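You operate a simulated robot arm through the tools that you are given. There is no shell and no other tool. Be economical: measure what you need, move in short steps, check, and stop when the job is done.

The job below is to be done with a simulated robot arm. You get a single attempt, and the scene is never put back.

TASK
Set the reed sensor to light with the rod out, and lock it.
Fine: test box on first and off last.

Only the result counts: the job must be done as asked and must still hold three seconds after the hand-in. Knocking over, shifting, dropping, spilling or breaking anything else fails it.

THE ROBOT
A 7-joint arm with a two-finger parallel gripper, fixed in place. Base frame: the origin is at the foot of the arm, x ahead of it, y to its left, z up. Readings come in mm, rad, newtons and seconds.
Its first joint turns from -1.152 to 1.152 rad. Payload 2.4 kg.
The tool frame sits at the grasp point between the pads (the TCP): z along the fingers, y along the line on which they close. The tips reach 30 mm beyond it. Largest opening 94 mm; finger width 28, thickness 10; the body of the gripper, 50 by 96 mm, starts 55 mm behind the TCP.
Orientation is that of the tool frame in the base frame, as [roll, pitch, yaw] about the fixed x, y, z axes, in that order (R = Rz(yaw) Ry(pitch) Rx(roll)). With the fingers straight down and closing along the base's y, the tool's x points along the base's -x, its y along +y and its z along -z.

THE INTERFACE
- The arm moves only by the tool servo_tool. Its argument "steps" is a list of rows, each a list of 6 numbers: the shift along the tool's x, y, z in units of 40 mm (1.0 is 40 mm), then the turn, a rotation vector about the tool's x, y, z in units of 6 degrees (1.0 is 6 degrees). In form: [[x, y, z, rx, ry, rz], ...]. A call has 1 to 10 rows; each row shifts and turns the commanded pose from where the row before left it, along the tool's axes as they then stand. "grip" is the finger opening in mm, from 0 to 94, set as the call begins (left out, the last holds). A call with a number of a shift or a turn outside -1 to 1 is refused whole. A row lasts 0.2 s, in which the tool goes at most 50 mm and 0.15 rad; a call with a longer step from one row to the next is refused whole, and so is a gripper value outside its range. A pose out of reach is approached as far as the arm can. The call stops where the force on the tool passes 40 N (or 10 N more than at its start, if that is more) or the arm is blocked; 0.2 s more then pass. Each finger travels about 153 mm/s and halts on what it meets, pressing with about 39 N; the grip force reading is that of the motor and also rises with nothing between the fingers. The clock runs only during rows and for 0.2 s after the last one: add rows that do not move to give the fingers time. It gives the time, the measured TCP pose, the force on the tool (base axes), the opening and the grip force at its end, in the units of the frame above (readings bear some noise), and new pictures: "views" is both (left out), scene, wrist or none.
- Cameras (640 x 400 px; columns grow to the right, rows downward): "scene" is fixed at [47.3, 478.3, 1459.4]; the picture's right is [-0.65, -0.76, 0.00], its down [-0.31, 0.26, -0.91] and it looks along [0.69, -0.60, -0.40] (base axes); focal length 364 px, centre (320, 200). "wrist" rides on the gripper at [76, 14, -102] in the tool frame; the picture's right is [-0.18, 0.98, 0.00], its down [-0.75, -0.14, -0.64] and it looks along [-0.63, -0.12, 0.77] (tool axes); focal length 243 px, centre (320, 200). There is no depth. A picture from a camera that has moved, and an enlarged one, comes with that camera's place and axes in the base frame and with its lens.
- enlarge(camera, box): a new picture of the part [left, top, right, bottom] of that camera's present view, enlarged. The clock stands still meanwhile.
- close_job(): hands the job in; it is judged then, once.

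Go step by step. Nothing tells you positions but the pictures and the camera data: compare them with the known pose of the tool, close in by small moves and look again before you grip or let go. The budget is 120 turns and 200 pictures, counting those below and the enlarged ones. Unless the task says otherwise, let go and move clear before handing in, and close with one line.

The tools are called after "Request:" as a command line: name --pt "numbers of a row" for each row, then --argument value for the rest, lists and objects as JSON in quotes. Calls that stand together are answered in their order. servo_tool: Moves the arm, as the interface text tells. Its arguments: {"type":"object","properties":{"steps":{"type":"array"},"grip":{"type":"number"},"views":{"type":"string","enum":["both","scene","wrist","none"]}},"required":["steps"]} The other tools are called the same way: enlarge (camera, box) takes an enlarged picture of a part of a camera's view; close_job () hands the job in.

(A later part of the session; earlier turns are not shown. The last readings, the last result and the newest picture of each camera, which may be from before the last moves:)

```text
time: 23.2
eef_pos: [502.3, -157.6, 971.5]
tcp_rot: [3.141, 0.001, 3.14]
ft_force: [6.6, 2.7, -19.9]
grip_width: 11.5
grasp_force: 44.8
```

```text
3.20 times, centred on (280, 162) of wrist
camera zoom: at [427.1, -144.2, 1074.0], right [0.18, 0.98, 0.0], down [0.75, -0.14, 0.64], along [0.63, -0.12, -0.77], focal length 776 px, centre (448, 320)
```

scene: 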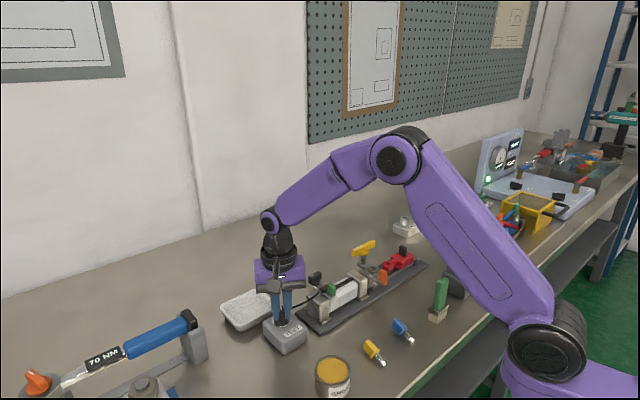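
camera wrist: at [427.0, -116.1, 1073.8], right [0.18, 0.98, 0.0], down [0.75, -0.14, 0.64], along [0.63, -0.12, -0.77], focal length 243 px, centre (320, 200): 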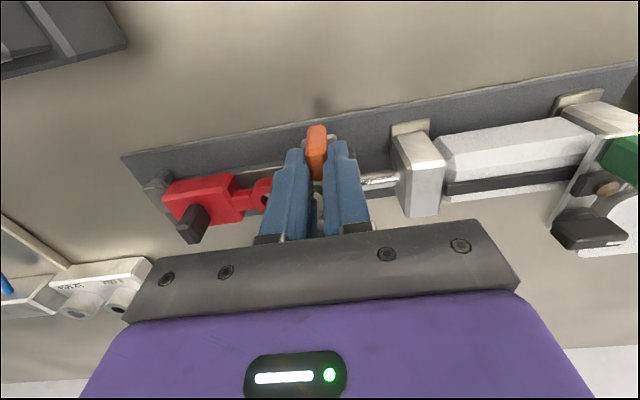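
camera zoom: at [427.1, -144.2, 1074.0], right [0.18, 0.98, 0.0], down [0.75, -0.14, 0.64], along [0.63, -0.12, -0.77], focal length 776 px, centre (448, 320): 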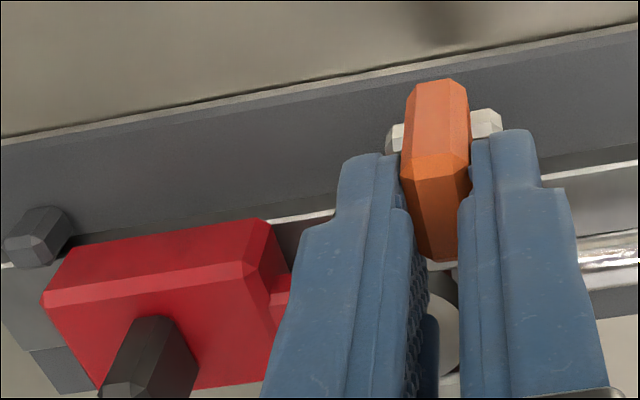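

Vertical force is building, so I'll release here, rise and look at the rings.

Request:
servo_tool --pt "0 0 0 0 0 0" --pt "0 0 -0.7 0 0 0" --pt "0.5 0 -0.9 0 0 0" --pt "0.6 0.2 -0.8 0 0 0" --pt "0.6 0.2 -0.8 0 0 0" --grip 40 --views "wrist"

Request:
enlarge --camera "wrist" --box '[220, 100, 420, 225]'

Request:
enlarge --camera "scene" --box '[320, 230, 432, 300]'

```text
time: 24.4
eef_pos: [434.9, -142.5, 1100.7]
tcp_rot: [-3.142, 0.001, -3.141]
ft_force: [0.2, 0.0, 0.1]
grip_width: 39.9
grasp_force: 0.0
camera wrist: at [358.7, -129.1, 1202.4], right [0.18, 0.98, 0.0], down [0.75, -0.14, 0.64], along [0.63, -0.12, -0.77], focal length 243 px, centre (320, 200)
```

wrist: 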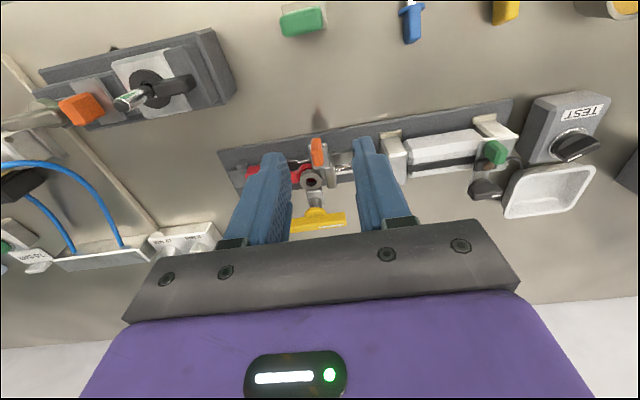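

```text
3.20 times, centred on (320, 162) of wrist
camera zoom: at [358.7, -129.1, 1202.4], right [0.18, 0.98, 0.0], down [0.75, -0.14, 0.64], along [0.63, -0.12, -0.77], focal length 776 px, centre (320, 320)
```

zoom: 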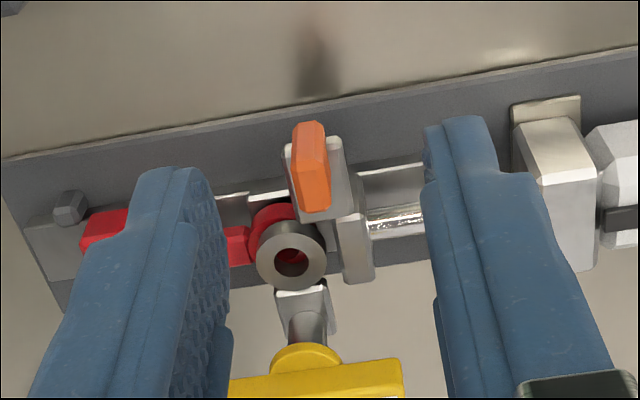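

```text
5.71 times, centred on (376, 265) of scene
camera zoom: at [47.3, 478.3, 1459.4], right [-0.65, -0.76, 0.0], down [-0.31, 0.26, -0.91], along [0.69, -0.6, -0.4], focal length 2081 px, centre (0, -171)
```

zoom: 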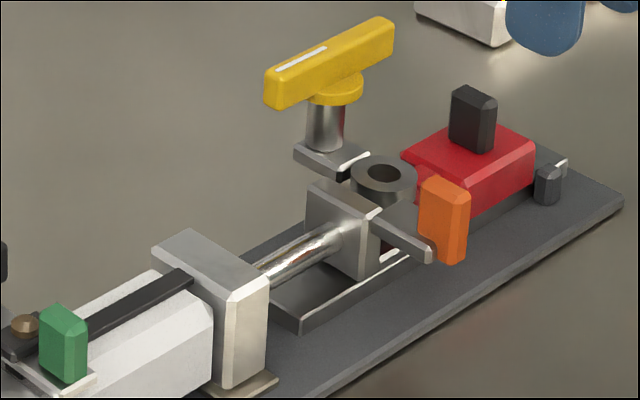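

The grey ring now sits over the red ring, nearly aligned. I'll regrip the tab and push gently to find the end of the stroke.

Request:
servo_tool --pt "-0.6 -0.2 0.8 0 0 0" --pt "-0.6 -0.2 0.8 0 0 0" --pt "-0.5 0 0.9 0 0 0" --pt "0 0 0.6 0 0 0" --pt "0 0 0 0 0 0" --grip 36 --views "none"

Request:
servo_tool --pt "0 0 0 0 0 0" --pt "0 0 0 0 0 0" --grip 5 --views "none"

Request:
servo_tool --pt "0 -0.05 0 0 0 0" --pt "0 -0.05 0 0 0 0" --pt "0 -0.05 0 0 0 0" --views "none"

Request:
enlarge --camera "scene" --box '[320, 230, 432, 300]'

```text
time: 25.6
eef_pos: [505.2, -158.5, 978.0]
tcp_rot: [-3.14, 0.001, 3.141]
ft_force: [-0.2, -0.4, 0.8]
grip_width: 36.0
grasp_force: 0.2
```

```text
time: 26.2
eef_pos: [505.2, -159.7, 977.1]
tcp_rot: [-3.141, -0.001, -3.141]
ft_force: [1.2, 0.4, -4.2]
grip_width: 11.7
grasp_force: 45.0
```

```text
time: 27.0
eef_pos: [505.1, -163.7, 977.7]
tcp_rot: [-3.141, 0.003, -3.141]
ft_force: [8.0, 11.1, -7.0]
grip_width: 11.5
grasp_force: 45.3
```

```text
5.71 times, centred on (376, 265) of scene
camera zoom: at [47.6, 478.6, 1459.2], right [-0.65, -0.76, 0.0], down [-0.31, 0.26, -0.91], along [0.69, -0.6, -0.4], focal length 2081 px, centre (0, -171)
```

zoom: 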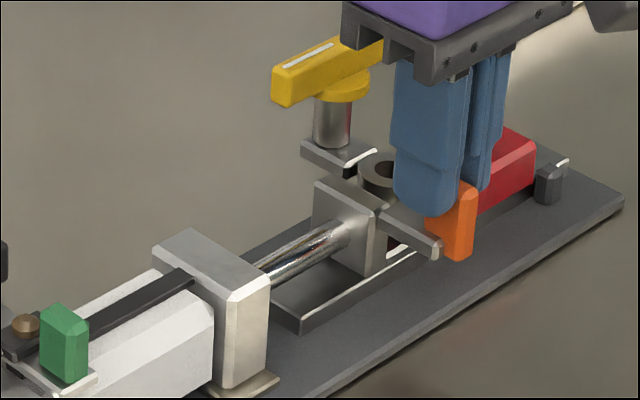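

Resistance is starting to show at y ≈ -163.7. I'll push a bit more to see whether it's the stop.

Request:
servo_tool --pt "0 -0.05 0 0 0 0" --pt "0 -0.05 0 0 0 0" --views "none"

Request:
servo_tool --pt "0 -0.05 0 0 0 0" --pt "0 -0.05 0 0 0 0" --views "wrist"

Request:
enlarge --camera "scene" --box '[320, 230, 432, 300]'

```text
time: 27.6
eef_pos: [504.4, -162.9, 977.4]
tcp_rot: [3.137, 0.0, -3.138]
ft_force: [4.0, 30.0, 12.7]
grip_width: 11.7
grasp_force: 45.5
```

```text
time: 28.1
eef_pos: [504.9, -161.0, 977.0]
tcp_rot: [3.134, 0.0, -3.136]
ft_force: [-3.8, 5.9, 3.6]
grip_width: 11.4
grasp_force: 45.1
stopped in row 2: the force on the tool passed its limit (the readings are from after the stop); the commanded pose is now the measured one
camera wrist: at [428.8, -149.8, 1079.6], right [0.18, 0.98, 0.01], down [0.75, -0.14, 0.64], along [0.63, -0.11, -0.77], focal length 243 px, centre (320, 200)
```

wrist: 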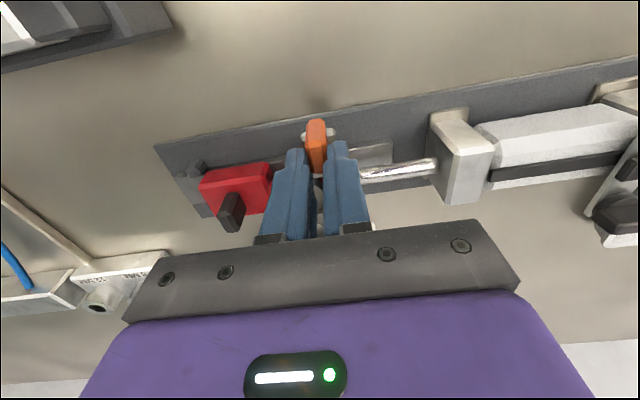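

```text
5.71 times, centred on (376, 265) of scene
camera zoom: at [47.2, 478.4, 1459.3], right [-0.65, -0.76, 0.0], down [-0.31, 0.26, -0.91], along [0.69, -0.6, -0.4], focal length 2081 px, centre (0, -171)
```

zoom: 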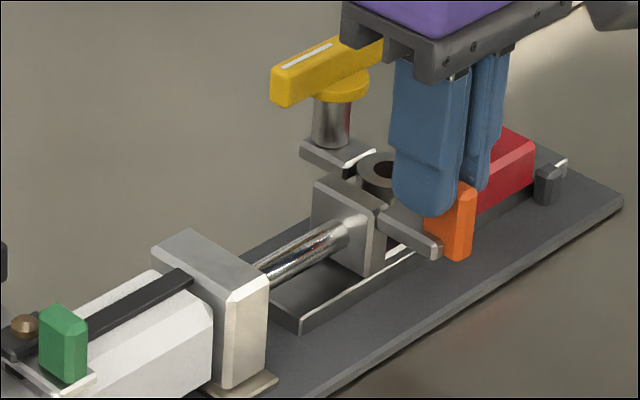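

The stroke ends at y ≈ -162.5, so the rod is now out. I'll hold it there, release, rise and go above the sensor's green tab at about (521, 48, 982).

Request:
servo_tool --pt "0 -0.04 0 0 0 0" --pt "0 0 0 0 0 0" --views "none"

Request:
servo_tool --pt "0 0 0 0 0 0" --pt "0 0 -0.8 0 0 0" --pt "0 0 -0.9 0 0 0" --pt "-0.07 0.87 0 0 0 0" --pt "-0.07 0.87 0 0 0 0" --pt "-0.07 0.87 0 0 0 0" --pt "-0.07 0.87 0 0 0 0" --pt "-0.07 0.87 0 0 0 0" --pt "-0.07 0.87 0 0 0 0" --pt "0 0 0.3 0 0 0" --grip 36 --views "wrist"

Request:
enlarge --camera "scene" --box '[290, 240, 434, 330]'

Request:
enlarge --camera "wrist" --box '[220, 60, 420, 185]'

```text
time: 28.7
eef_pos: [504.7, -162.7, 977.6]
tcp_rot: [3.133, -0.002, -3.135]
ft_force: [-6.2, 19.1, 5.5]
grip_width: 11.5
grasp_force: 45.0
```

```text
time: 30.9
eef_pos: [519.3, 44.7, 1034.7]
tcp_rot: [3.135, 0.002, -3.137]
ft_force: [0.2, -0.3, 0.3]
grip_width: 36.0
grasp_force: 0.0
camera wrist: at [443.7, 56.8, 1137.0], right [0.18, 0.98, 0.01], down [0.75, -0.14, 0.64], along [0.63, -0.11, -0.77], focal length 243 px, centre (320, 200)
```

wrist: 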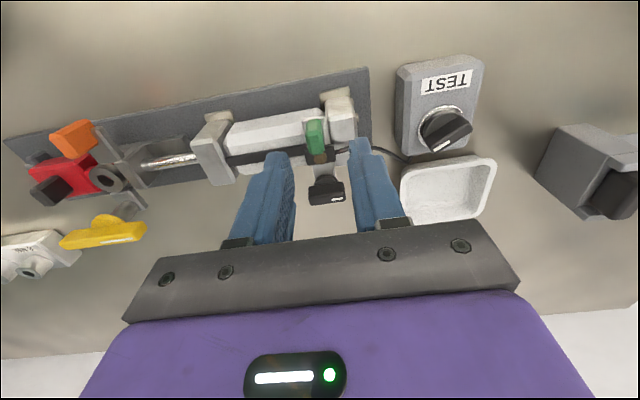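

```text
4.44 times, centred on (362, 285) of scene
camera zoom: at [47.3, 478.3, 1459.4], right [-0.65, -0.76, 0.0], down [-0.31, 0.26, -0.91], along [0.69, -0.6, -0.4], focal length 1618 px, centre (133, -178)
```

zoom: 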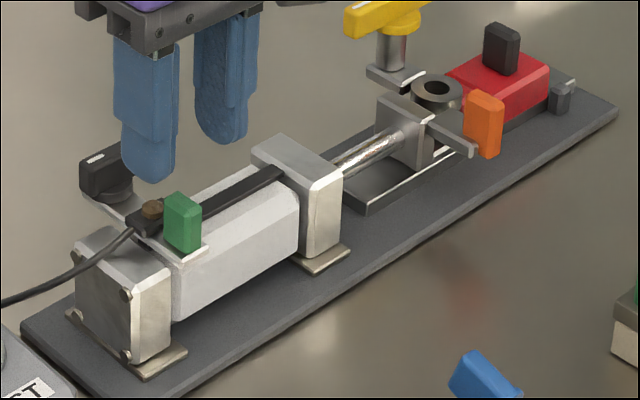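

```text
3.20 times, centred on (320, 122) of wrist
camera zoom: at [443.7, 56.8, 1137.0], right [0.18, 0.98, 0.01], down [0.75, -0.14, 0.64], along [0.63, -0.11, -0.77], focal length 776 px, centre (320, 448)
```

zoom: 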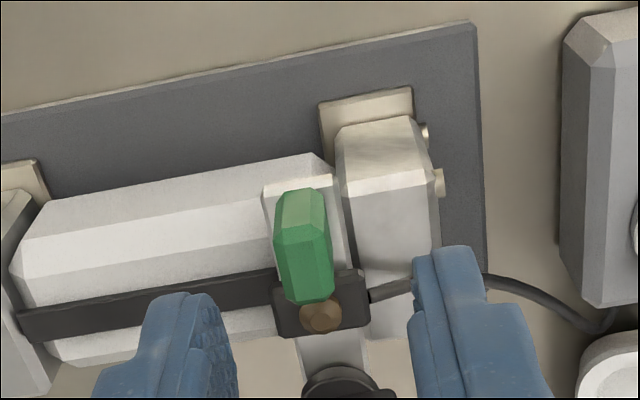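

Aligned over the green tab. I'll descend so the tips stop just above the sensor body and slightly toward -x to spare the LED, then grip.

Request:
servo_tool --pt "0.125 -0.04 0.5 0 0 0" --pt "0 0 0.45 0 0 0" --pt "0 0 0 0 0 0" --grip 32 --views "none"

Request:
servo_tool --pt "0 0 0 0 0 0" --pt "0 0 0 0 0 0" --grip 5 --views "wrist"

Request:
enlarge --camera "scene" --box '[290, 240, 434, 330]'

```text
time: 31.7
eef_pos: [514.8, 41.4, 997.6]
tcp_rot: [3.135, -0.002, -3.136]
ft_force: [0.3, -0.4, -0.3]
grip_width: 32.0
grasp_force: 0.1
```

```text
time: 32.3
eef_pos: [514.6, 41.1, 997.3]
tcp_rot: [3.133, 0.0, -3.138]
ft_force: [-1.0, -9.2, -2.5]
grip_width: 11.1
grasp_force: 44.6
camera wrist: at [439.1, 53.0, 1099.3], right [0.18, 0.98, 0.01], down [0.75, -0.14, 0.64], along [0.63, -0.11, -0.77], focal length 243 px, centre (320, 200)
```

wrist: 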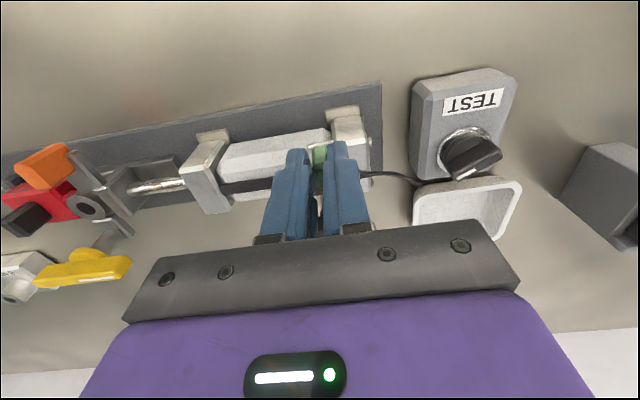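

```text
4.44 times, centred on (362, 285) of scene
camera zoom: at [47.4, 478.0, 1459.5], right [-0.65, -0.76, 0.0], down [-0.31, 0.26, -0.91], along [0.69, -0.6, -0.4], focal length 1618 px, centre (133, -178)
```

zoom: 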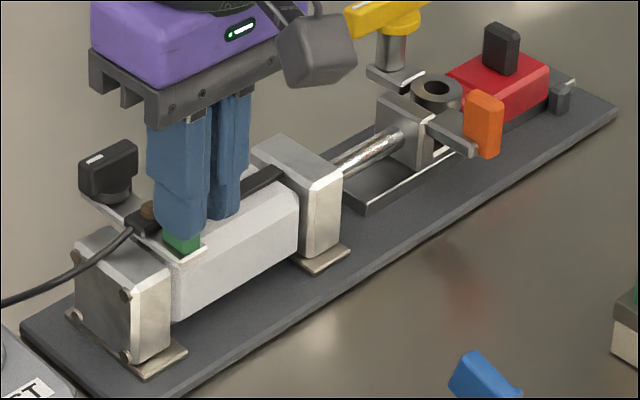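

The tab is gripped. I'll slide the sensor toward the rod end in small steps and watch the LED.

Request:
servo_tool --pt "0 -0.12 0 0 0 0" --pt "0 -0.12 0 0 0 0" --views "none"

Request:
enlarge --camera "scene" --box '[290, 250, 402, 320]'

```text
time: 32.9
eef_pos: [515.0, 33.0, 997.0]
tcp_rot: [3.135, 0.002, -3.134]
ft_force: [0.5, 1.0, 7.0]
grip_width: 11.5
grasp_force: 44.9
```

```text
5.71 times, centred on (346, 285) of scene
camera zoom: at [47.3, 478.3, 1459.4], right [-0.65, -0.76, 0.0], down [-0.31, 0.26, -0.91], along [0.69, -0.6, -0.4], focal length 2081 px, centre (171, -286)
```

zoom: 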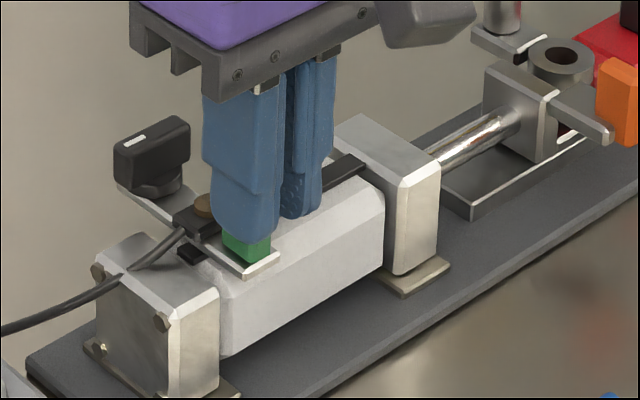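

It slides freely, so the lock is open. I'll keep going.

Request:
servo_tool --pt "0 -0.1 0 0 0 0" --pt "0 -0.1 0 0 0 0" --views "none"

Request:
enlarge --camera "scene" --box '[290, 250, 402, 320]'

Request:
servo_tool --pt "0 -0.1 0 0 0 0" --pt "0 -0.1 0 0 0 0" --views "none"

Request:
enlarge --camera "scene" --box '[290, 250, 402, 320]'

```text
time: 33.5
eef_pos: [514.5, 25.0, 996.5]
tcp_rot: [3.135, 0.001, -3.137]
ft_force: [-9.4, 1.0, 15.9]
grip_width: 11.2
grasp_force: 45.4
```

```text
5.71 times, centred on (346, 285) of scene
camera zoom: at [46.7, 478.3, 1459.4], right [-0.65, -0.76, 0.0], down [-0.31, 0.26, -0.91], along [0.69, -0.6, -0.4], focal length 2081 px, centre (171, -286)
```

zoom: 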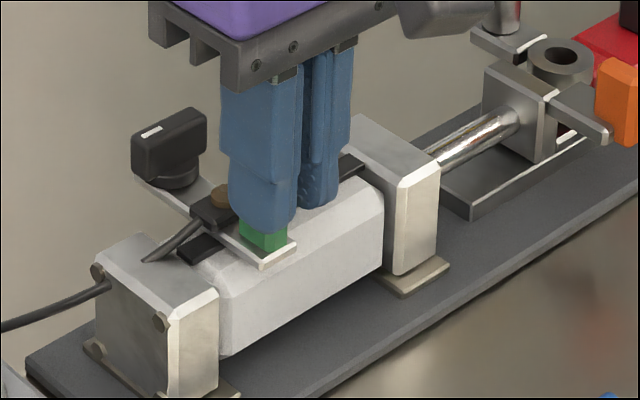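

```text
time: 34.1
eef_pos: [515.1, 16.8, 996.8]
tcp_rot: [3.135, 0.0, -3.137]
ft_force: [-13.2, 0.2, 20.2]
grip_width: 11.4
grasp_force: 44.5
```

```text
5.71 times, centred on (346, 285) of scene
camera zoom: at [46.6, 478.3, 1459.4], right [-0.65, -0.76, 0.0], down [-0.31, 0.26, -0.91], along [0.69, -0.6, -0.4], focal length 2081 px, centre (171, -286)
```

zoom: 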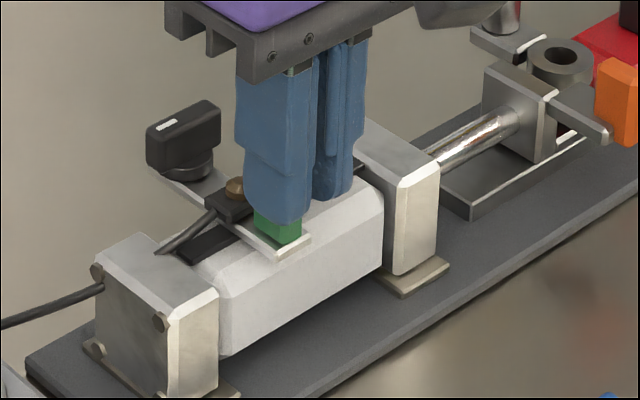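

Request:
servo_tool --pt "0 -0.09 0 0 0 0" --pt "0 -0.09 0 0 0 0" --views "none"

Request:
enlarge --camera "scene" --box '[290, 250, 402, 320]'

Request:
servo_tool --pt "0 -0.09 0 0 0 0" --pt "0 -0.09 0 0 0 0" --views "none"

Request:
enlarge --camera "scene" --box '[290, 250, 402, 320]'

```text
time: 34.7
eef_pos: [514.2, 10.0, 996.5]
tcp_rot: [3.135, -0.001, -3.136]
ft_force: [-10.0, 1.2, 20.7]
grip_width: 11.2
grasp_force: 44.7
```

```text
5.71 times, centred on (346, 285) of scene
camera zoom: at [46.7, 478.3, 1459.4], right [-0.65, -0.76, 0.0], down [-0.31, 0.26, -0.91], along [0.69, -0.6, -0.4], focal length 2081 px, centre (171, -286)
```

zoom: 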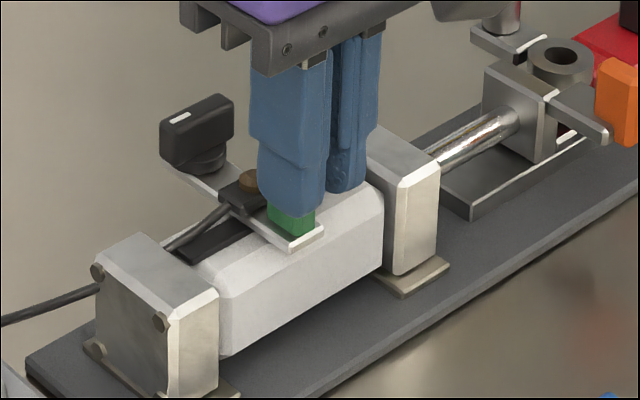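

```text
time: 35.3
eef_pos: [515.2, 1.7, 996.4]
tcp_rot: [3.135, 0.001, -3.138]
ft_force: [-7.7, 0.4, 20.8]
grip_width: 11.4
grasp_force: 44.7
```

```text
5.71 times, centred on (346, 285) of scene
camera zoom: at [46.8, 478.3, 1459.4], right [-0.65, -0.76, 0.0], down [-0.31, 0.26, -0.91], along [0.69, -0.6, -0.4], focal length 2081 px, centre (171, -286)
```

zoom: 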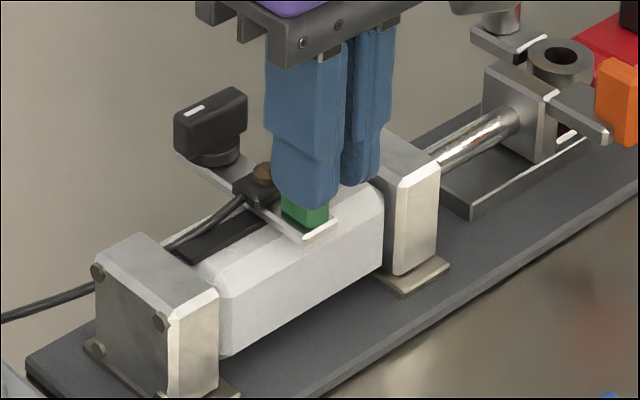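

Request:
servo_tool --pt "0 -0.07 0 0 0 0" --pt "0 -0.06 0 0 0 0" --views "none"

Request:
enlarge --camera "scene" --box '[310, 250, 422, 320]'

Request:
servo_tool --pt "0 -0.07 0 0 0 0" --pt "0 -0.06 0 0 0 0" --views "none"

Request:
enlarge --camera "scene" --box '[310, 250, 422, 320]'

```text
time: 35.9
eef_pos: [515.5, -3.6, 996.6]
tcp_rot: [3.134, 0.002, -3.134]
ft_force: [-14.9, 1.5, 26.7]
grip_width: 11.2
grasp_force: 45.0
```

```text
5.71 times, centred on (366, 285) of scene
camera zoom: at [46.5, 478.3, 1459.4], right [-0.65, -0.76, 0.0], down [-0.31, 0.26, -0.91], along [0.69, -0.6, -0.4], focal length 2081 px, centre (57, -286)
```

zoom: 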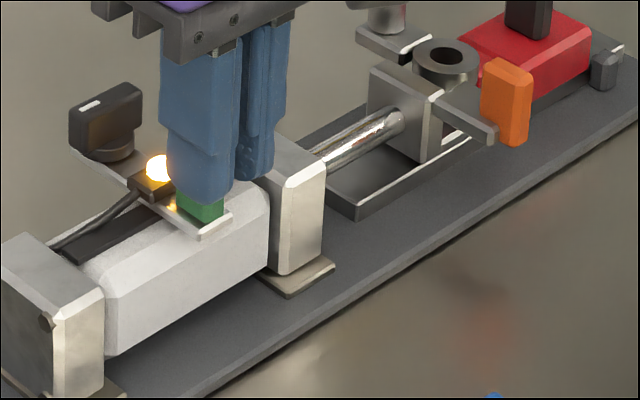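

```text
time: 36.5
eef_pos: [515.2, -9.5, 996.7]
tcp_rot: [3.135, 0.001, -3.135]
ft_force: [-12.7, 0.7, 26.8]
grip_width: 11.2
grasp_force: 44.9
```

```text
5.71 times, centred on (366, 285) of scene
camera zoom: at [46.5, 478.3, 1459.4], right [-0.65, -0.76, 0.0], down [-0.31, 0.26, -0.91], along [0.69, -0.6, -0.4], focal length 2081 px, centre (57, -286)
```

zoom: 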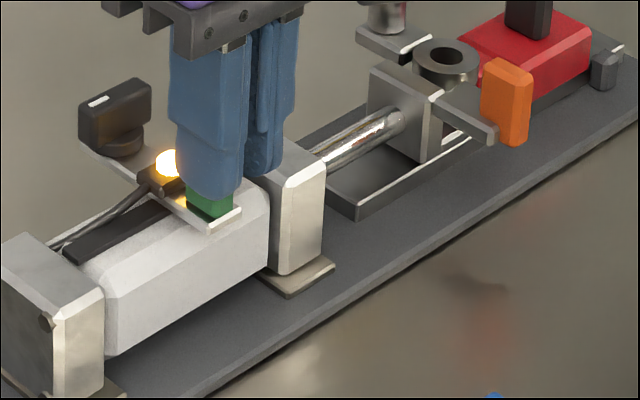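

The LED is lit, so the box is on and the sensor is in its window. I'll find the far edge of the window to centre in it.

Request:
servo_tool --pt "0 -0.07 0 0 0 0" --pt "0 -0.06 0 0 0 0" --views "none"

Request:
enlarge --camera "scene" --box '[310, 250, 422, 320]'

Request:
servo_tool --pt "0 -0.07 0 0 0 0" --pt "0 -0.06 0 0 0 0" --views "none"

Request:
enlarge --camera "scene" --box '[310, 250, 422, 320]'

```text
time: 37.1
eef_pos: [515.2, -13.5, 995.3]
tcp_rot: [3.133, 0.001, -3.136]
ft_force: [-10.9, 0.4, 19.8]
grip_width: 11.2
grasp_force: 45.0
```

```text
5.71 times, centred on (366, 285) of scene
camera zoom: at [46.7, 478.3, 1459.4], right [-0.65, -0.76, 0.0], down [-0.31, 0.26, -0.91], along [0.69, -0.6, -0.4], focal length 2081 px, centre (57, -286)
```

zoom: 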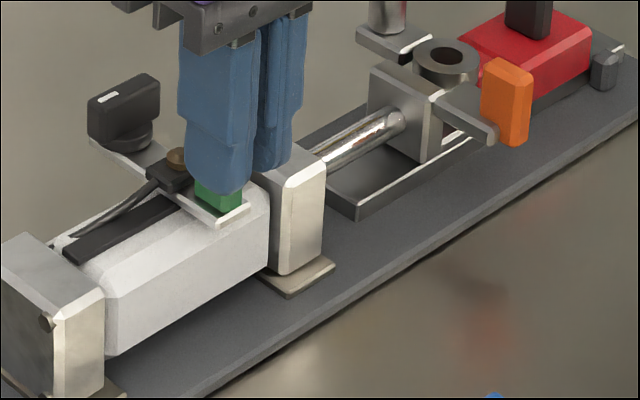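

```text
time: 37.7
eef_pos: [515.8, -18.5, 996.0]
tcp_rot: [3.134, 0.0, -3.137]
ft_force: [-7.9, 1.1, 3.4]
grip_width: 11.5
grasp_force: 45.4
```

```text
5.71 times, centred on (366, 285) of scene
camera zoom: at [47.0, 478.3, 1459.4], right [-0.65, -0.76, 0.0], down [-0.31, 0.26, -0.91], along [0.69, -0.6, -0.4], focal length 2081 px, centre (57, -286)
```

zoom: 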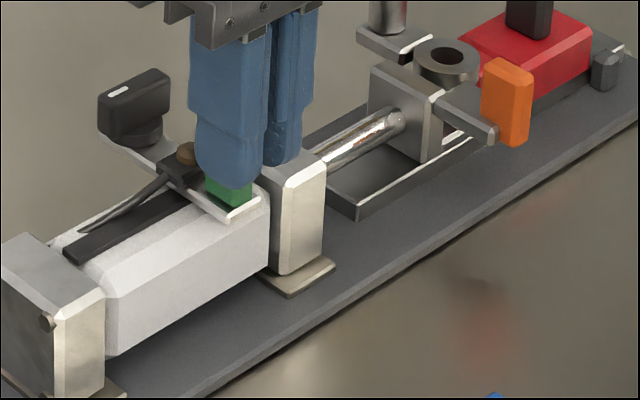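

The window is about -1 to -11.5. I'll go back to its middle at y ≈ -6 and confirm it is lit.

Request:
servo_tool --pt "0 0.1 0 0 0 0" --pt "0 0.1 0 0 0 0" --pt "0 0.1 0 0 0 0" --pt "0 0 0 0 0 0" --views "none"

Request:
enlarge --camera "scene" --box '[310, 250, 422, 320]'

```text
time: 38.7
eef_pos: [514.8, -6.6, 996.9]
tcp_rot: [3.133, 0.0, -3.136]
ft_force: [4.9, -0.3, -13.4]
grip_width: 11.3
grasp_force: 45.2
```

```text
5.71 times, centred on (366, 285) of scene
camera zoom: at [47.7, 478.3, 1459.4], right [-0.65, -0.76, 0.0], down [-0.31, 0.26, -0.91], along [0.69, -0.6, -0.4], focal length 2081 px, centre (57, -286)
```

zoom: 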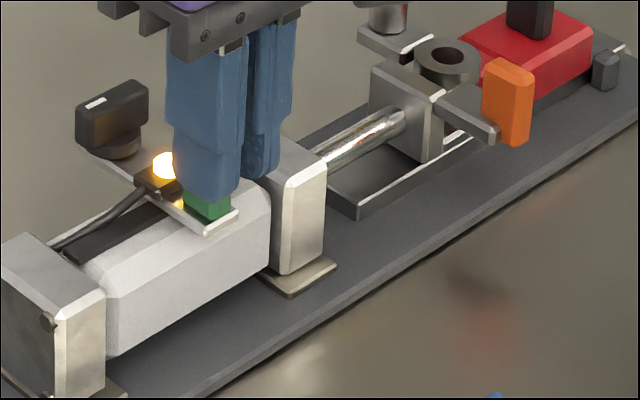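

The LED is lit and centred. I'll release, rise, and pre-turn the tool -90° above the black T-knob at about (572, -6).

Request:
servo_tool --pt "0 0 0 0 0 0" --pt "0 0 0 0 0 0" --pt "0 0 -0.8 0 0 0" --pt "0 0 -0.8 0 0 0" --pt "-0.7 0 0 0 0 0" --pt "-0.7 0 0 0 0 -1" --pt "0 0 0 0 0 -1" --pt "0 0 0 0 0 -1" --pt "0 0 0 0 0 -1" --pt "0 0 0 0 0 -1" --grip 30 --views "none"

Request:
servo_tool --pt "0 0 0 0 0 -1" --pt "0 0 0 0 0 -1" --pt "0 0 0 0 0 -1" --pt "0 0 0 0 0 -1" --pt "0 0 0 0 0 -1" --pt "0 0 0 0 0 -1" --pt "0 0 0 0 0 -1" --pt "0 0 0 0 0 -1" --pt "0 0 0 0 0 -1" --pt "0 0 0 0 0 -1" --views "both"

Request:
enlarge --camera "scene" --box '[290, 230, 402, 300]'

Request:
enlarge --camera "wrist" --box '[220, 60, 420, 185]'

```text
time: 40.9
eef_pos: [571.1, -6.6, 1059.8]
tcp_rot: [3.135, 0.003, -2.61]
ft_force: [-0.4, 0.0, -0.6]
grip_width: 30.0
grasp_force: 0.0
```

```text
time: 43.1
eef_pos: [572.3, -6.1, 1058.8]
tcp_rot: [3.141, 0.007, -1.561]
ft_force: [-0.4, 0.0, -0.1]
grip_width: 29.9
grasp_force: 0.0
camera wrist: at [558.6, -84.4, 1161.7], right [-0.98, 0.18, 0.0], down [0.13, 0.75, 0.65], along [0.11, 0.64, -0.76], focal length 243 px, centre (320, 200)
```

scene: 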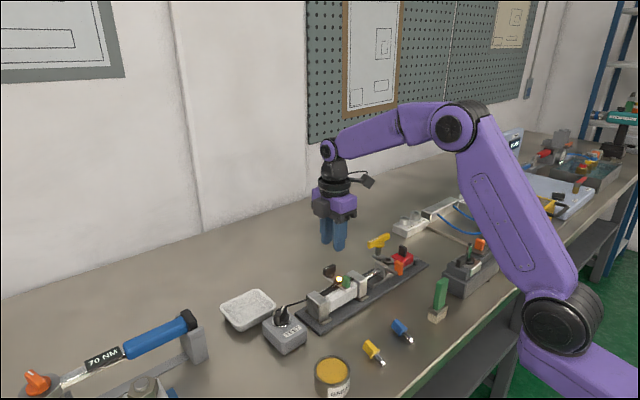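
wrist: 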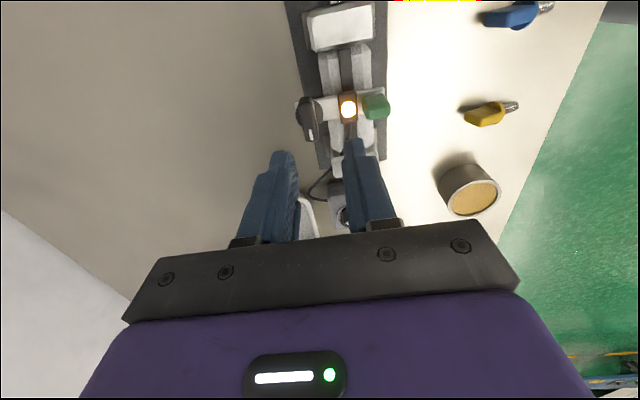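

```text
5.71 times, centred on (346, 265) of scene
camera zoom: at [47.3, 478.3, 1459.4], right [-0.65, -0.76, 0.0], down [-0.31, 0.26, -0.91], along [0.69, -0.6, -0.4], focal length 2081 px, centre (171, -171)
```

zoom: 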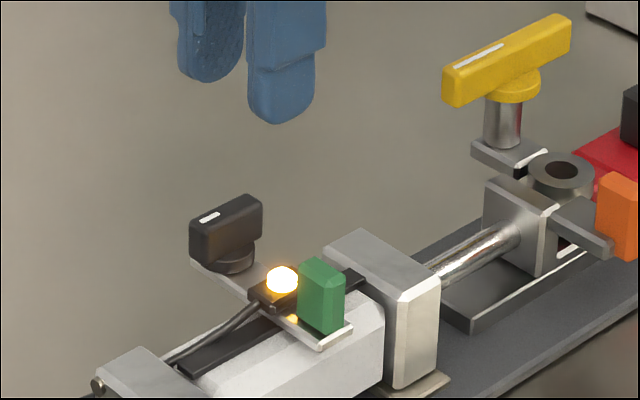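

```text
3.20 times, centred on (320, 122) of wrist
camera zoom: at [558.6, -84.4, 1161.7], right [-0.98, 0.18, 0.0], down [0.13, 0.75, 0.65], along [0.11, 0.64, -0.76], focal length 776 px, centre (320, 448)
```

zoom: 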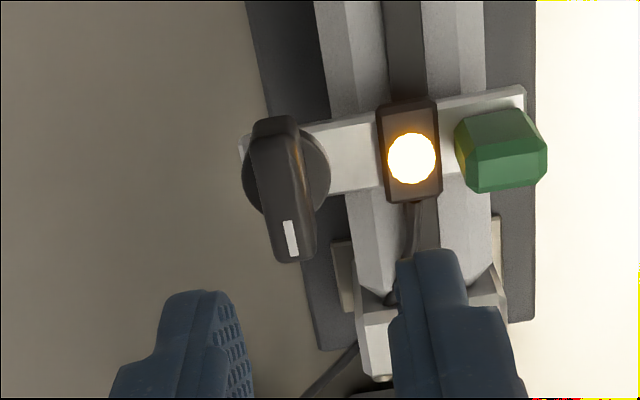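

The LED stayed lit after release. The knob is at about (581, -6), top near z 970. I'll shift +9 mm in x and lower to just above it.

Request:
servo_tool --pt "0 -0.225 0.5 0 0 0" --pt "0 0 0.65 0 0 0" --pt "0 0 0 0 0 0" --grip 32 --views "none"

Request:
enlarge --camera "scene" --box '[290, 230, 402, 300]'

Request:
enlarge --camera "wrist" --box '[220, 80, 420, 205]'

```text
time: 43.9
eef_pos: [581.1, -6.9, 1012.3]
tcp_rot: [-3.141, 0.006, -1.563]
ft_force: [-0.3, -0.2, -0.7]
grip_width: 31.9
grasp_force: 0.0
```

```text
5.71 times, centred on (346, 265) of scene
camera zoom: at [47.3, 478.3, 1459.4], right [-0.65, -0.76, 0.0], down [-0.31, 0.26, -0.91], along [0.69, -0.6, -0.4], focal length 2081 px, centre (171, -171)
```

zoom: 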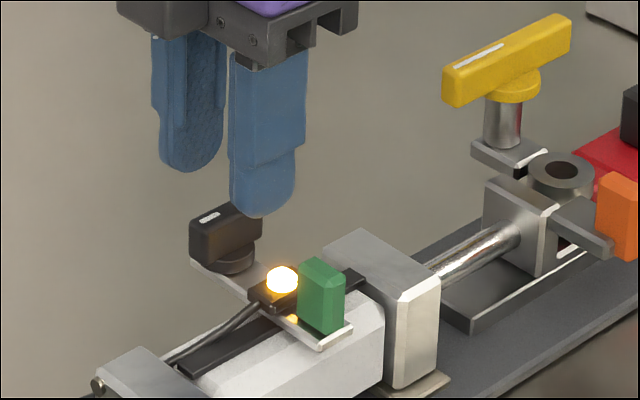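

```text
3.20 times, centred on (320, 142) of wrist
camera zoom: at [568.0, -83.5, 1114.4], right [-0.98, 0.18, 0.0], down [0.14, 0.75, 0.65], along [0.11, 0.64, -0.76], focal length 776 px, centre (320, 384)
```

zoom: 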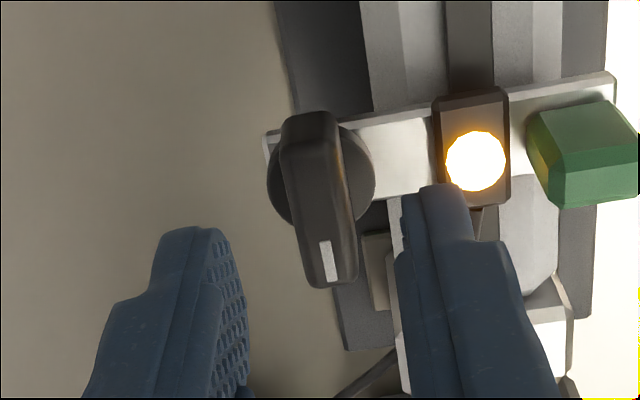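

Centred in both views. I'll descend 25 mm and close.

Request:
servo_tool --pt "0 0 0.32 0 0 0" --pt "0 0 0.31 0 0 0" --views "none"

Request:
servo_tool --pt "0 0 0 0 0 0" --pt "0 0 0 0 0 0" --grip 6 --views "wrist"

Request:
enlarge --camera "scene" --box '[290, 230, 402, 300]'

```text
time: 44.5
eef_pos: [580.2, -5.5, 987.5]
tcp_rot: [-3.14, 0.007, -1.566]
ft_force: [0.3, -0.2, 0.4]
grip_width: 32.0
grasp_force: 0.1
```

```text
time: 45.1
eef_pos: [580.6, -6.4, 988.3]
tcp_rot: [-3.14, 0.007, -1.567]
ft_force: [2.8, 0.2, -1.0]
grip_width: 11.3
grasp_force: 44.5
camera wrist: at [567.6, -83.5, 1089.6], right [-0.98, 0.18, 0.0], down [0.14, 0.75, 0.65], along [0.12, 0.64, -0.76], focal length 243 px, centre (320, 200)
```

wrist: 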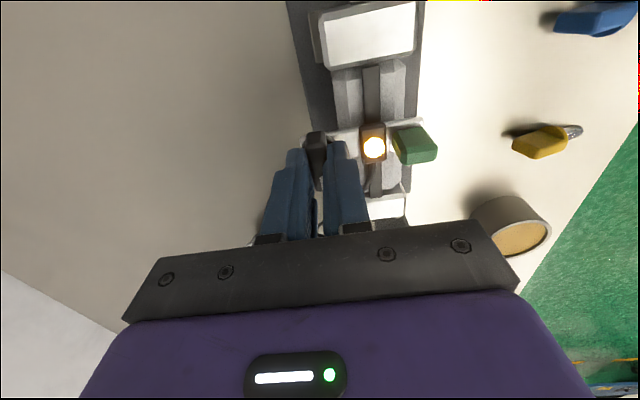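

```text
5.71 times, centred on (346, 265) of scene
camera zoom: at [47.4, 478.3, 1459.4], right [-0.65, -0.76, 0.0], down [-0.31, 0.26, -0.91], along [0.69, -0.6, -0.4], focal length 2081 px, centre (171, -171)
```

zoom: 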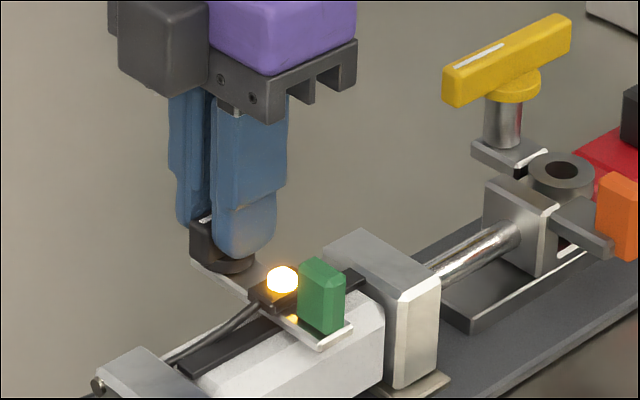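

Gripped cleanly. I'll turn clockwise 30° and watch the LED and forces.

Request:
servo_tool --pt "0 0 0 0 0 1" --pt "0 0 0 0 0 1" --pt "0 0 0 0 0 1" --pt "0 0 0 0 0 1" --pt "0 0 0 0 0 1" --views "none"

Request:
enlarge --camera "scene" --box '[290, 230, 402, 300]'

```text
time: 46.3
eef_pos: [580.5, -6.2, 988.3]
tcp_rot: [3.137, 0.006, -2.091]
ft_force: [11.2, -0.1, -13.6]
grip_width: 11.5
grasp_force: 44.6
```

```text
5.71 times, centred on (346, 265) of scene
camera zoom: at [47.9, 478.3, 1459.3], right [-0.65, -0.76, 0.0], down [-0.31, 0.26, -0.91], along [0.69, -0.6, -0.4], focal length 2081 px, centre (171, -171)
```

zoom: 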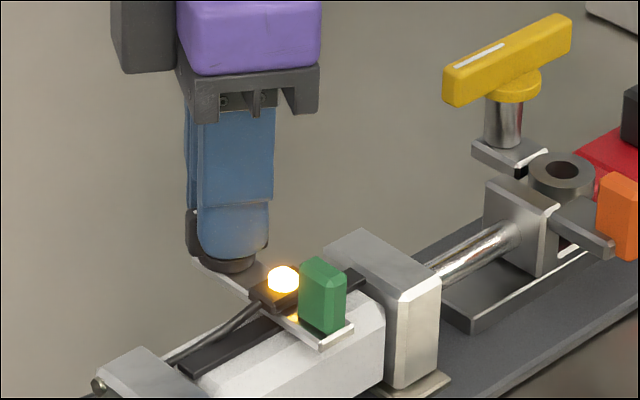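

It turns in this direction and the LED stays lit. Continuing.

Request:
servo_tool --pt "0 0 0 0 0 1" --pt "0 0 0 0 0 1" --pt "0 0 0 0 0 1" --pt "0 0 0 0 0 1" --pt "0 0 0 0 0 1" --views "none"

Request:
servo_tool --pt "0 0 0 0 0 1" --pt "0 0 0 0 0 1" --pt "0 0 0 0 0 1" --views "wrist"

Request:
enlarge --camera "scene" --box '[290, 230, 402, 300]'

```text
time: 47.5
eef_pos: [581.7, -6.2, 987.8]
tcp_rot: [3.136, 0.006, -2.615]
ft_force: [12.5, -1.5, -20.4]
grip_width: 11.1
grasp_force: 45.2
```

```text
time: 48.3
eef_pos: [581.3, -6.2, 988.6]
tcp_rot: [3.134, 0.004, -2.927]
ft_force: [13.5, -0.2, -24.6]
grip_width: 11.2
grasp_force: 44.4
camera wrist: at [504.0, -9.9, 1090.3], right [-0.03, 1.0, 0.01], down [0.77, 0.02, 0.64], along [0.64, 0.02, -0.77], focal length 243 px, centre (320, 200)
```

wrist: 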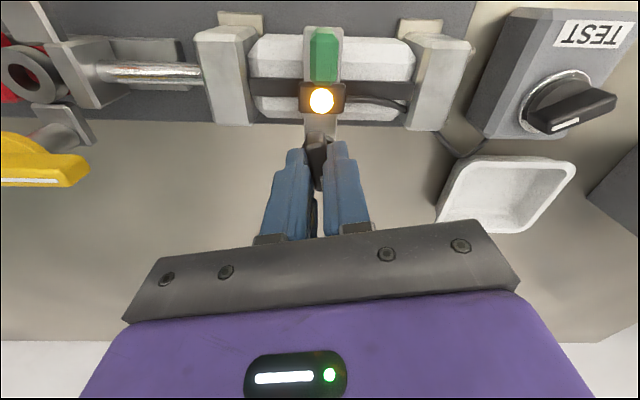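

```text
5.71 times, centred on (346, 265) of scene
camera zoom: at [48.2, 478.3, 1459.3], right [-0.65, -0.76, 0.0], down [-0.31, 0.26, -0.91], along [0.69, -0.6, -0.4], focal length 2081 px, centre (171, -171)
```

zoom: 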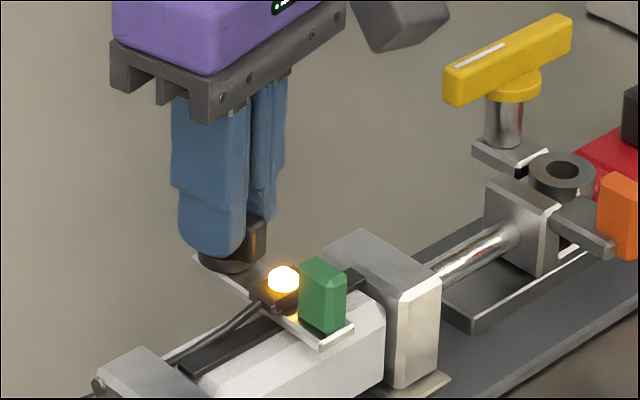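

Request:
servo_tool --pt "0 0 0 0 0 1" --pt "0 0 0 0 0 1" --views "none"

Request:
servo_tool --pt "0 0 0 0 0 1" --views "none"

Request:
servo_tool --pt "0 0 0 0 0 1" --views "wrist"

```text
time: 48.9
eef_pos: [580.7, -6.8, 988.7]
tcp_rot: [3.134, -0.001, -3.137]
ft_force: [9.4, -0.1, -24.3]
grip_width: 11.5
grasp_force: 44.8
```

```text
time: 49.3
eef_pos: [581.5, -6.1, 988.5]
tcp_rot: [3.136, -0.001, 3.046]
ft_force: [10.4, -1.0, -22.3]
grip_width: 12.1
grasp_force: 44.9
```

```text
time: 49.7
eef_pos: [580.8, -5.9, 988.3]
tcp_rot: [3.136, -0.001, 2.942]
ft_force: [6.2, -1.3, -13.9]
grip_width: 14.9
grasp_force: 44.7
camera wrist: at [509.3, 22.0, 1091.4], right [0.38, 0.93, 0.01], down [0.71, -0.29, 0.64], along [0.59, -0.24, -0.77], focal length 243 px, centre (320, 200)
```

wrist: 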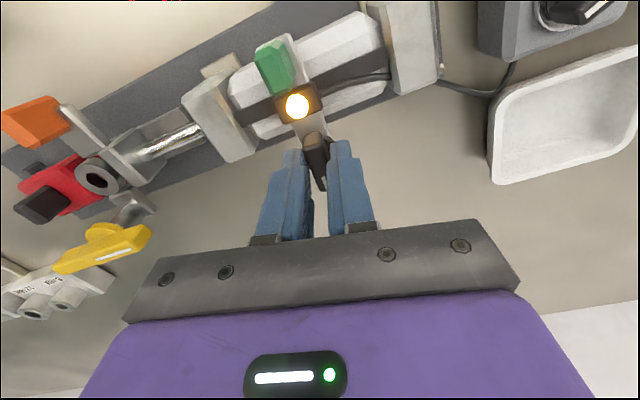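

The knob hit its stop at 90° (fingers start to slip) and the LED is still lit. I'll back off, release, rise and look.

Request:
servo_tool --pt "0 0 0 0 0 -1" --pt "0 0 0 0 0 -1" --views "none"

Request:
servo_tool --pt "0 0 0 0 0 0" --pt "0 0 0 0 0 0" --pt "0 0 -0.8 0 0 0" --pt "0 0 -0.8 0 0 0" --grip 34 --views "wrist"

Request:
enlarge --camera "scene" --box '[290, 230, 402, 300]'

```text
time: 50.3
eef_pos: [579.9, -6.2, 989.3]
tcp_rot: [3.131, -0.003, -3.138]
ft_force: [0.8, 0.1, -2.6]
grip_width: 11.3
grasp_force: 44.7
```

```text
time: 51.3
eef_pos: [580.0, -7.2, 1053.2]
tcp_rot: [3.134, 0.0, -3.136]
ft_force: [-0.6, 0.1, -0.2]
grip_width: 34.0
grasp_force: 0.0
camera wrist: at [504.7, 5.5, 1155.5], right [0.18, 0.98, 0.01], down [0.75, -0.14, 0.64], along [0.63, -0.11, -0.77], focal length 243 px, centre (320, 200)
```

wrist: 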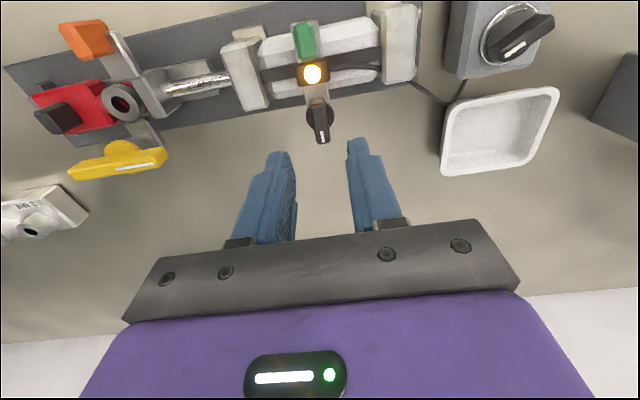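

```text
5.71 times, centred on (346, 265) of scene
camera zoom: at [47.3, 478.3, 1459.4], right [-0.65, -0.76, 0.0], down [-0.31, 0.26, -0.91], along [0.69, -0.6, -0.4], focal length 2081 px, centre (171, -171)
```

zoom: 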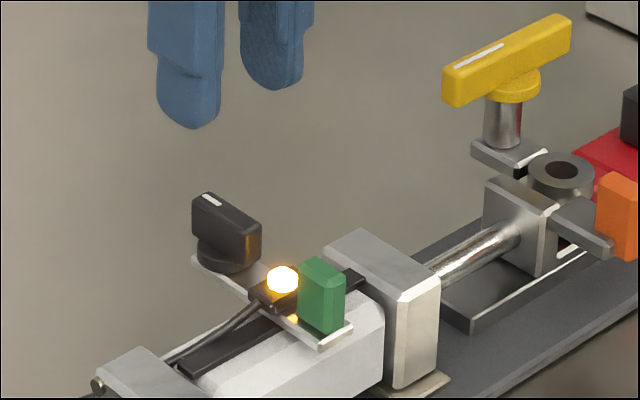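

The knob is turned 90° and the LED is lit. I'll do a light test of the lock by gripping the green tab and nudging 2–3 mm.

Request:
servo_tool --pt "0.8 0 0 0 0 0" --pt "0.82 0 0 0 0 0" --pt "0 0 0.7 0 0 0" --pt "0 0 0.7 0 0 0" --pt "0 0 0 0 0 0" --views "none"

Request:
servo_tool --pt "0 0 0 0 0 0" --pt "0 0 0 0 0 0" --grip 5 --views "none"

Request:
servo_tool --pt "0 0.06 0 0 0 0" --pt "0 0 0 0 0 0" --views "none"

```text
time: 52.5
eef_pos: [515.8, -8.5, 998.0]
tcp_rot: [3.133, 0.0, -3.137]
ft_force: [-0.1, 0.2, 0.7]
grip_width: 34.1
grasp_force: 0.0
```

```text
time: 53.1
eef_pos: [515.0, -8.0, 998.2]
tcp_rot: [3.136, 0.0, -3.135]
ft_force: [-1.0, 0.6, -2.8]
grip_width: 11.5
grasp_force: 45.0
```

```text
time: 53.7
eef_pos: [515.0, -6.2, 997.8]
tcp_rot: [3.133, -0.001, -3.137]
ft_force: [-1.5, -4.3, 3.9]
grip_width: 11.2
grasp_force: 45.2
```

Request:
servo_tool --pt "0 0.06 0 0 0 0" --pt "0 0 0 0 0 0" --views "none"

Request:
enlarge --camera "scene" --box '[290, 230, 402, 300]'

```text
time: 54.3
eef_pos: [514.4, -6.0, 997.8]
tcp_rot: [3.136, -0.001, -3.138]
ft_force: [-2.7, -18.4, 6.2]
grip_width: 11.3
grasp_force: 44.5
```

```text
5.71 times, centred on (346, 265) of scene
camera zoom: at [47.1, 477.7, 1459.6], right [-0.65, -0.76, 0.0], down [-0.31, 0.26, -0.91], along [0.69, -0.6, -0.4], focal length 2081 px, centre (171, -171)
```

zoom: 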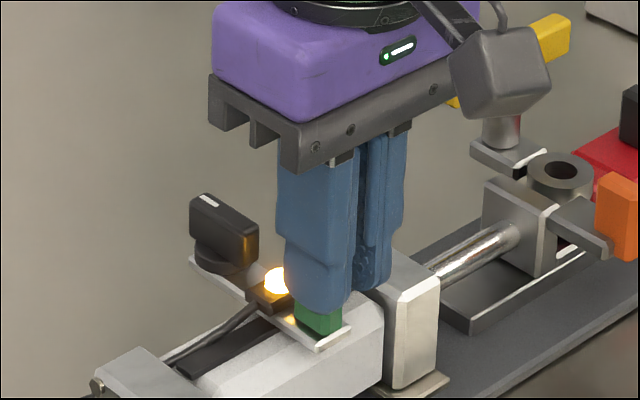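

It holds 18 N without moving, so the sensor is locked and lit. I'll release, rise and go to the TEST knob, pre-turned to its 60° angle.

Request:
servo_tool --pt "0 -0.1 0 0 0 0" --pt "0 0 0 0 0 0" --views "none"

Request:
servo_tool --pt "0 0 0 0 0 0" --pt "0 0 0 0 0 0" --pt "0 0 -0.85 0 0 0" --pt "0 0 -0.85 0 0 0" --pt "-0.26 0.98 0 0 0 0" --pt "-0.26 0.98 0 0 0 0" --pt "-0.26 0.98 0 0 0 0" --pt "-0.26 0.98 0 0 0 0" --grip 40 --views "none"

Request:
servo_tool --pt "0 0 0 0 0 1" --pt "0 0 0 0 0 1" --pt "0 0 0 0 0 1" --pt "0 0 0 0 0 1" --pt "0 0 0 0 0 1" --pt "0 0 0 0 0 1" --pt "0 0 0 0 0 1" --pt "0 0 0 0 0 1" --pt "0 0 0 0 0 1" --pt "0 0 0 0 0 1" --views "wrist"

Request:
enlarge --camera "scene" --box '[220, 250, 364, 340]'

```text
time: 54.9
eef_pos: [514.8, -5.4, 998.1]
tcp_rot: [3.133, 0.001, -3.136]
ft_force: [-5.8, -7.7, 17.7]
grip_width: 11.2
grasp_force: 44.4
```

```text
time: 56.7
eef_pos: [556.7, 153.0, 1066.8]
tcp_rot: [3.136, 0.0, -3.138]
ft_force: [-0.4, -0.1, 0.5]
grip_width: 39.9
grasp_force: 0.1
```

```text
time: 58.9
eef_pos: [556.6, 150.4, 1065.9]
tcp_rot: [3.138, -0.007, 2.097]
ft_force: [0.1, 0.7, -0.1]
grip_width: 39.9
grasp_force: 0.0
camera wrist: at [530.9, 221.9, 1169.0], right [0.94, 0.34, 0.0], down [0.26, -0.73, 0.64], along [0.22, -0.6, -0.77], focal length 243 px, centre (320, 200)
```

wrist: 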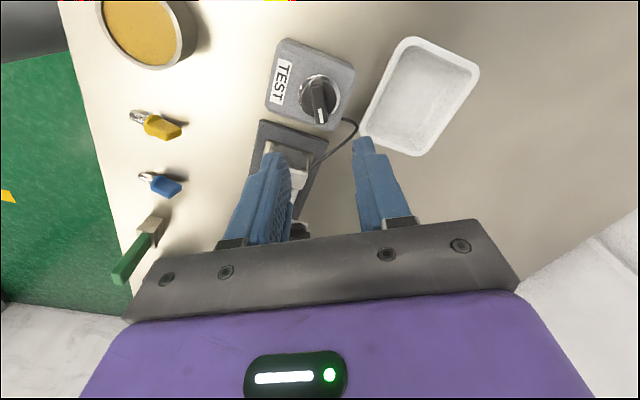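

```text
4.44 times, centred on (292, 295) of scene
camera zoom: at [47.3, 478.3, 1459.4], right [-0.65, -0.76, 0.0], down [-0.31, 0.26, -0.91], along [0.69, -0.6, -0.4], focal length 1618 px, centre (444, -222)
```

zoom: 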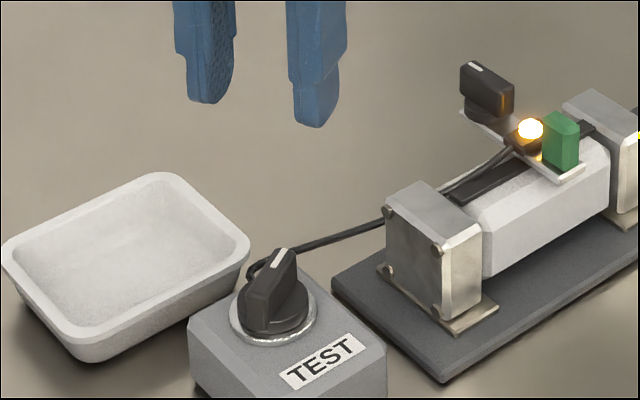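

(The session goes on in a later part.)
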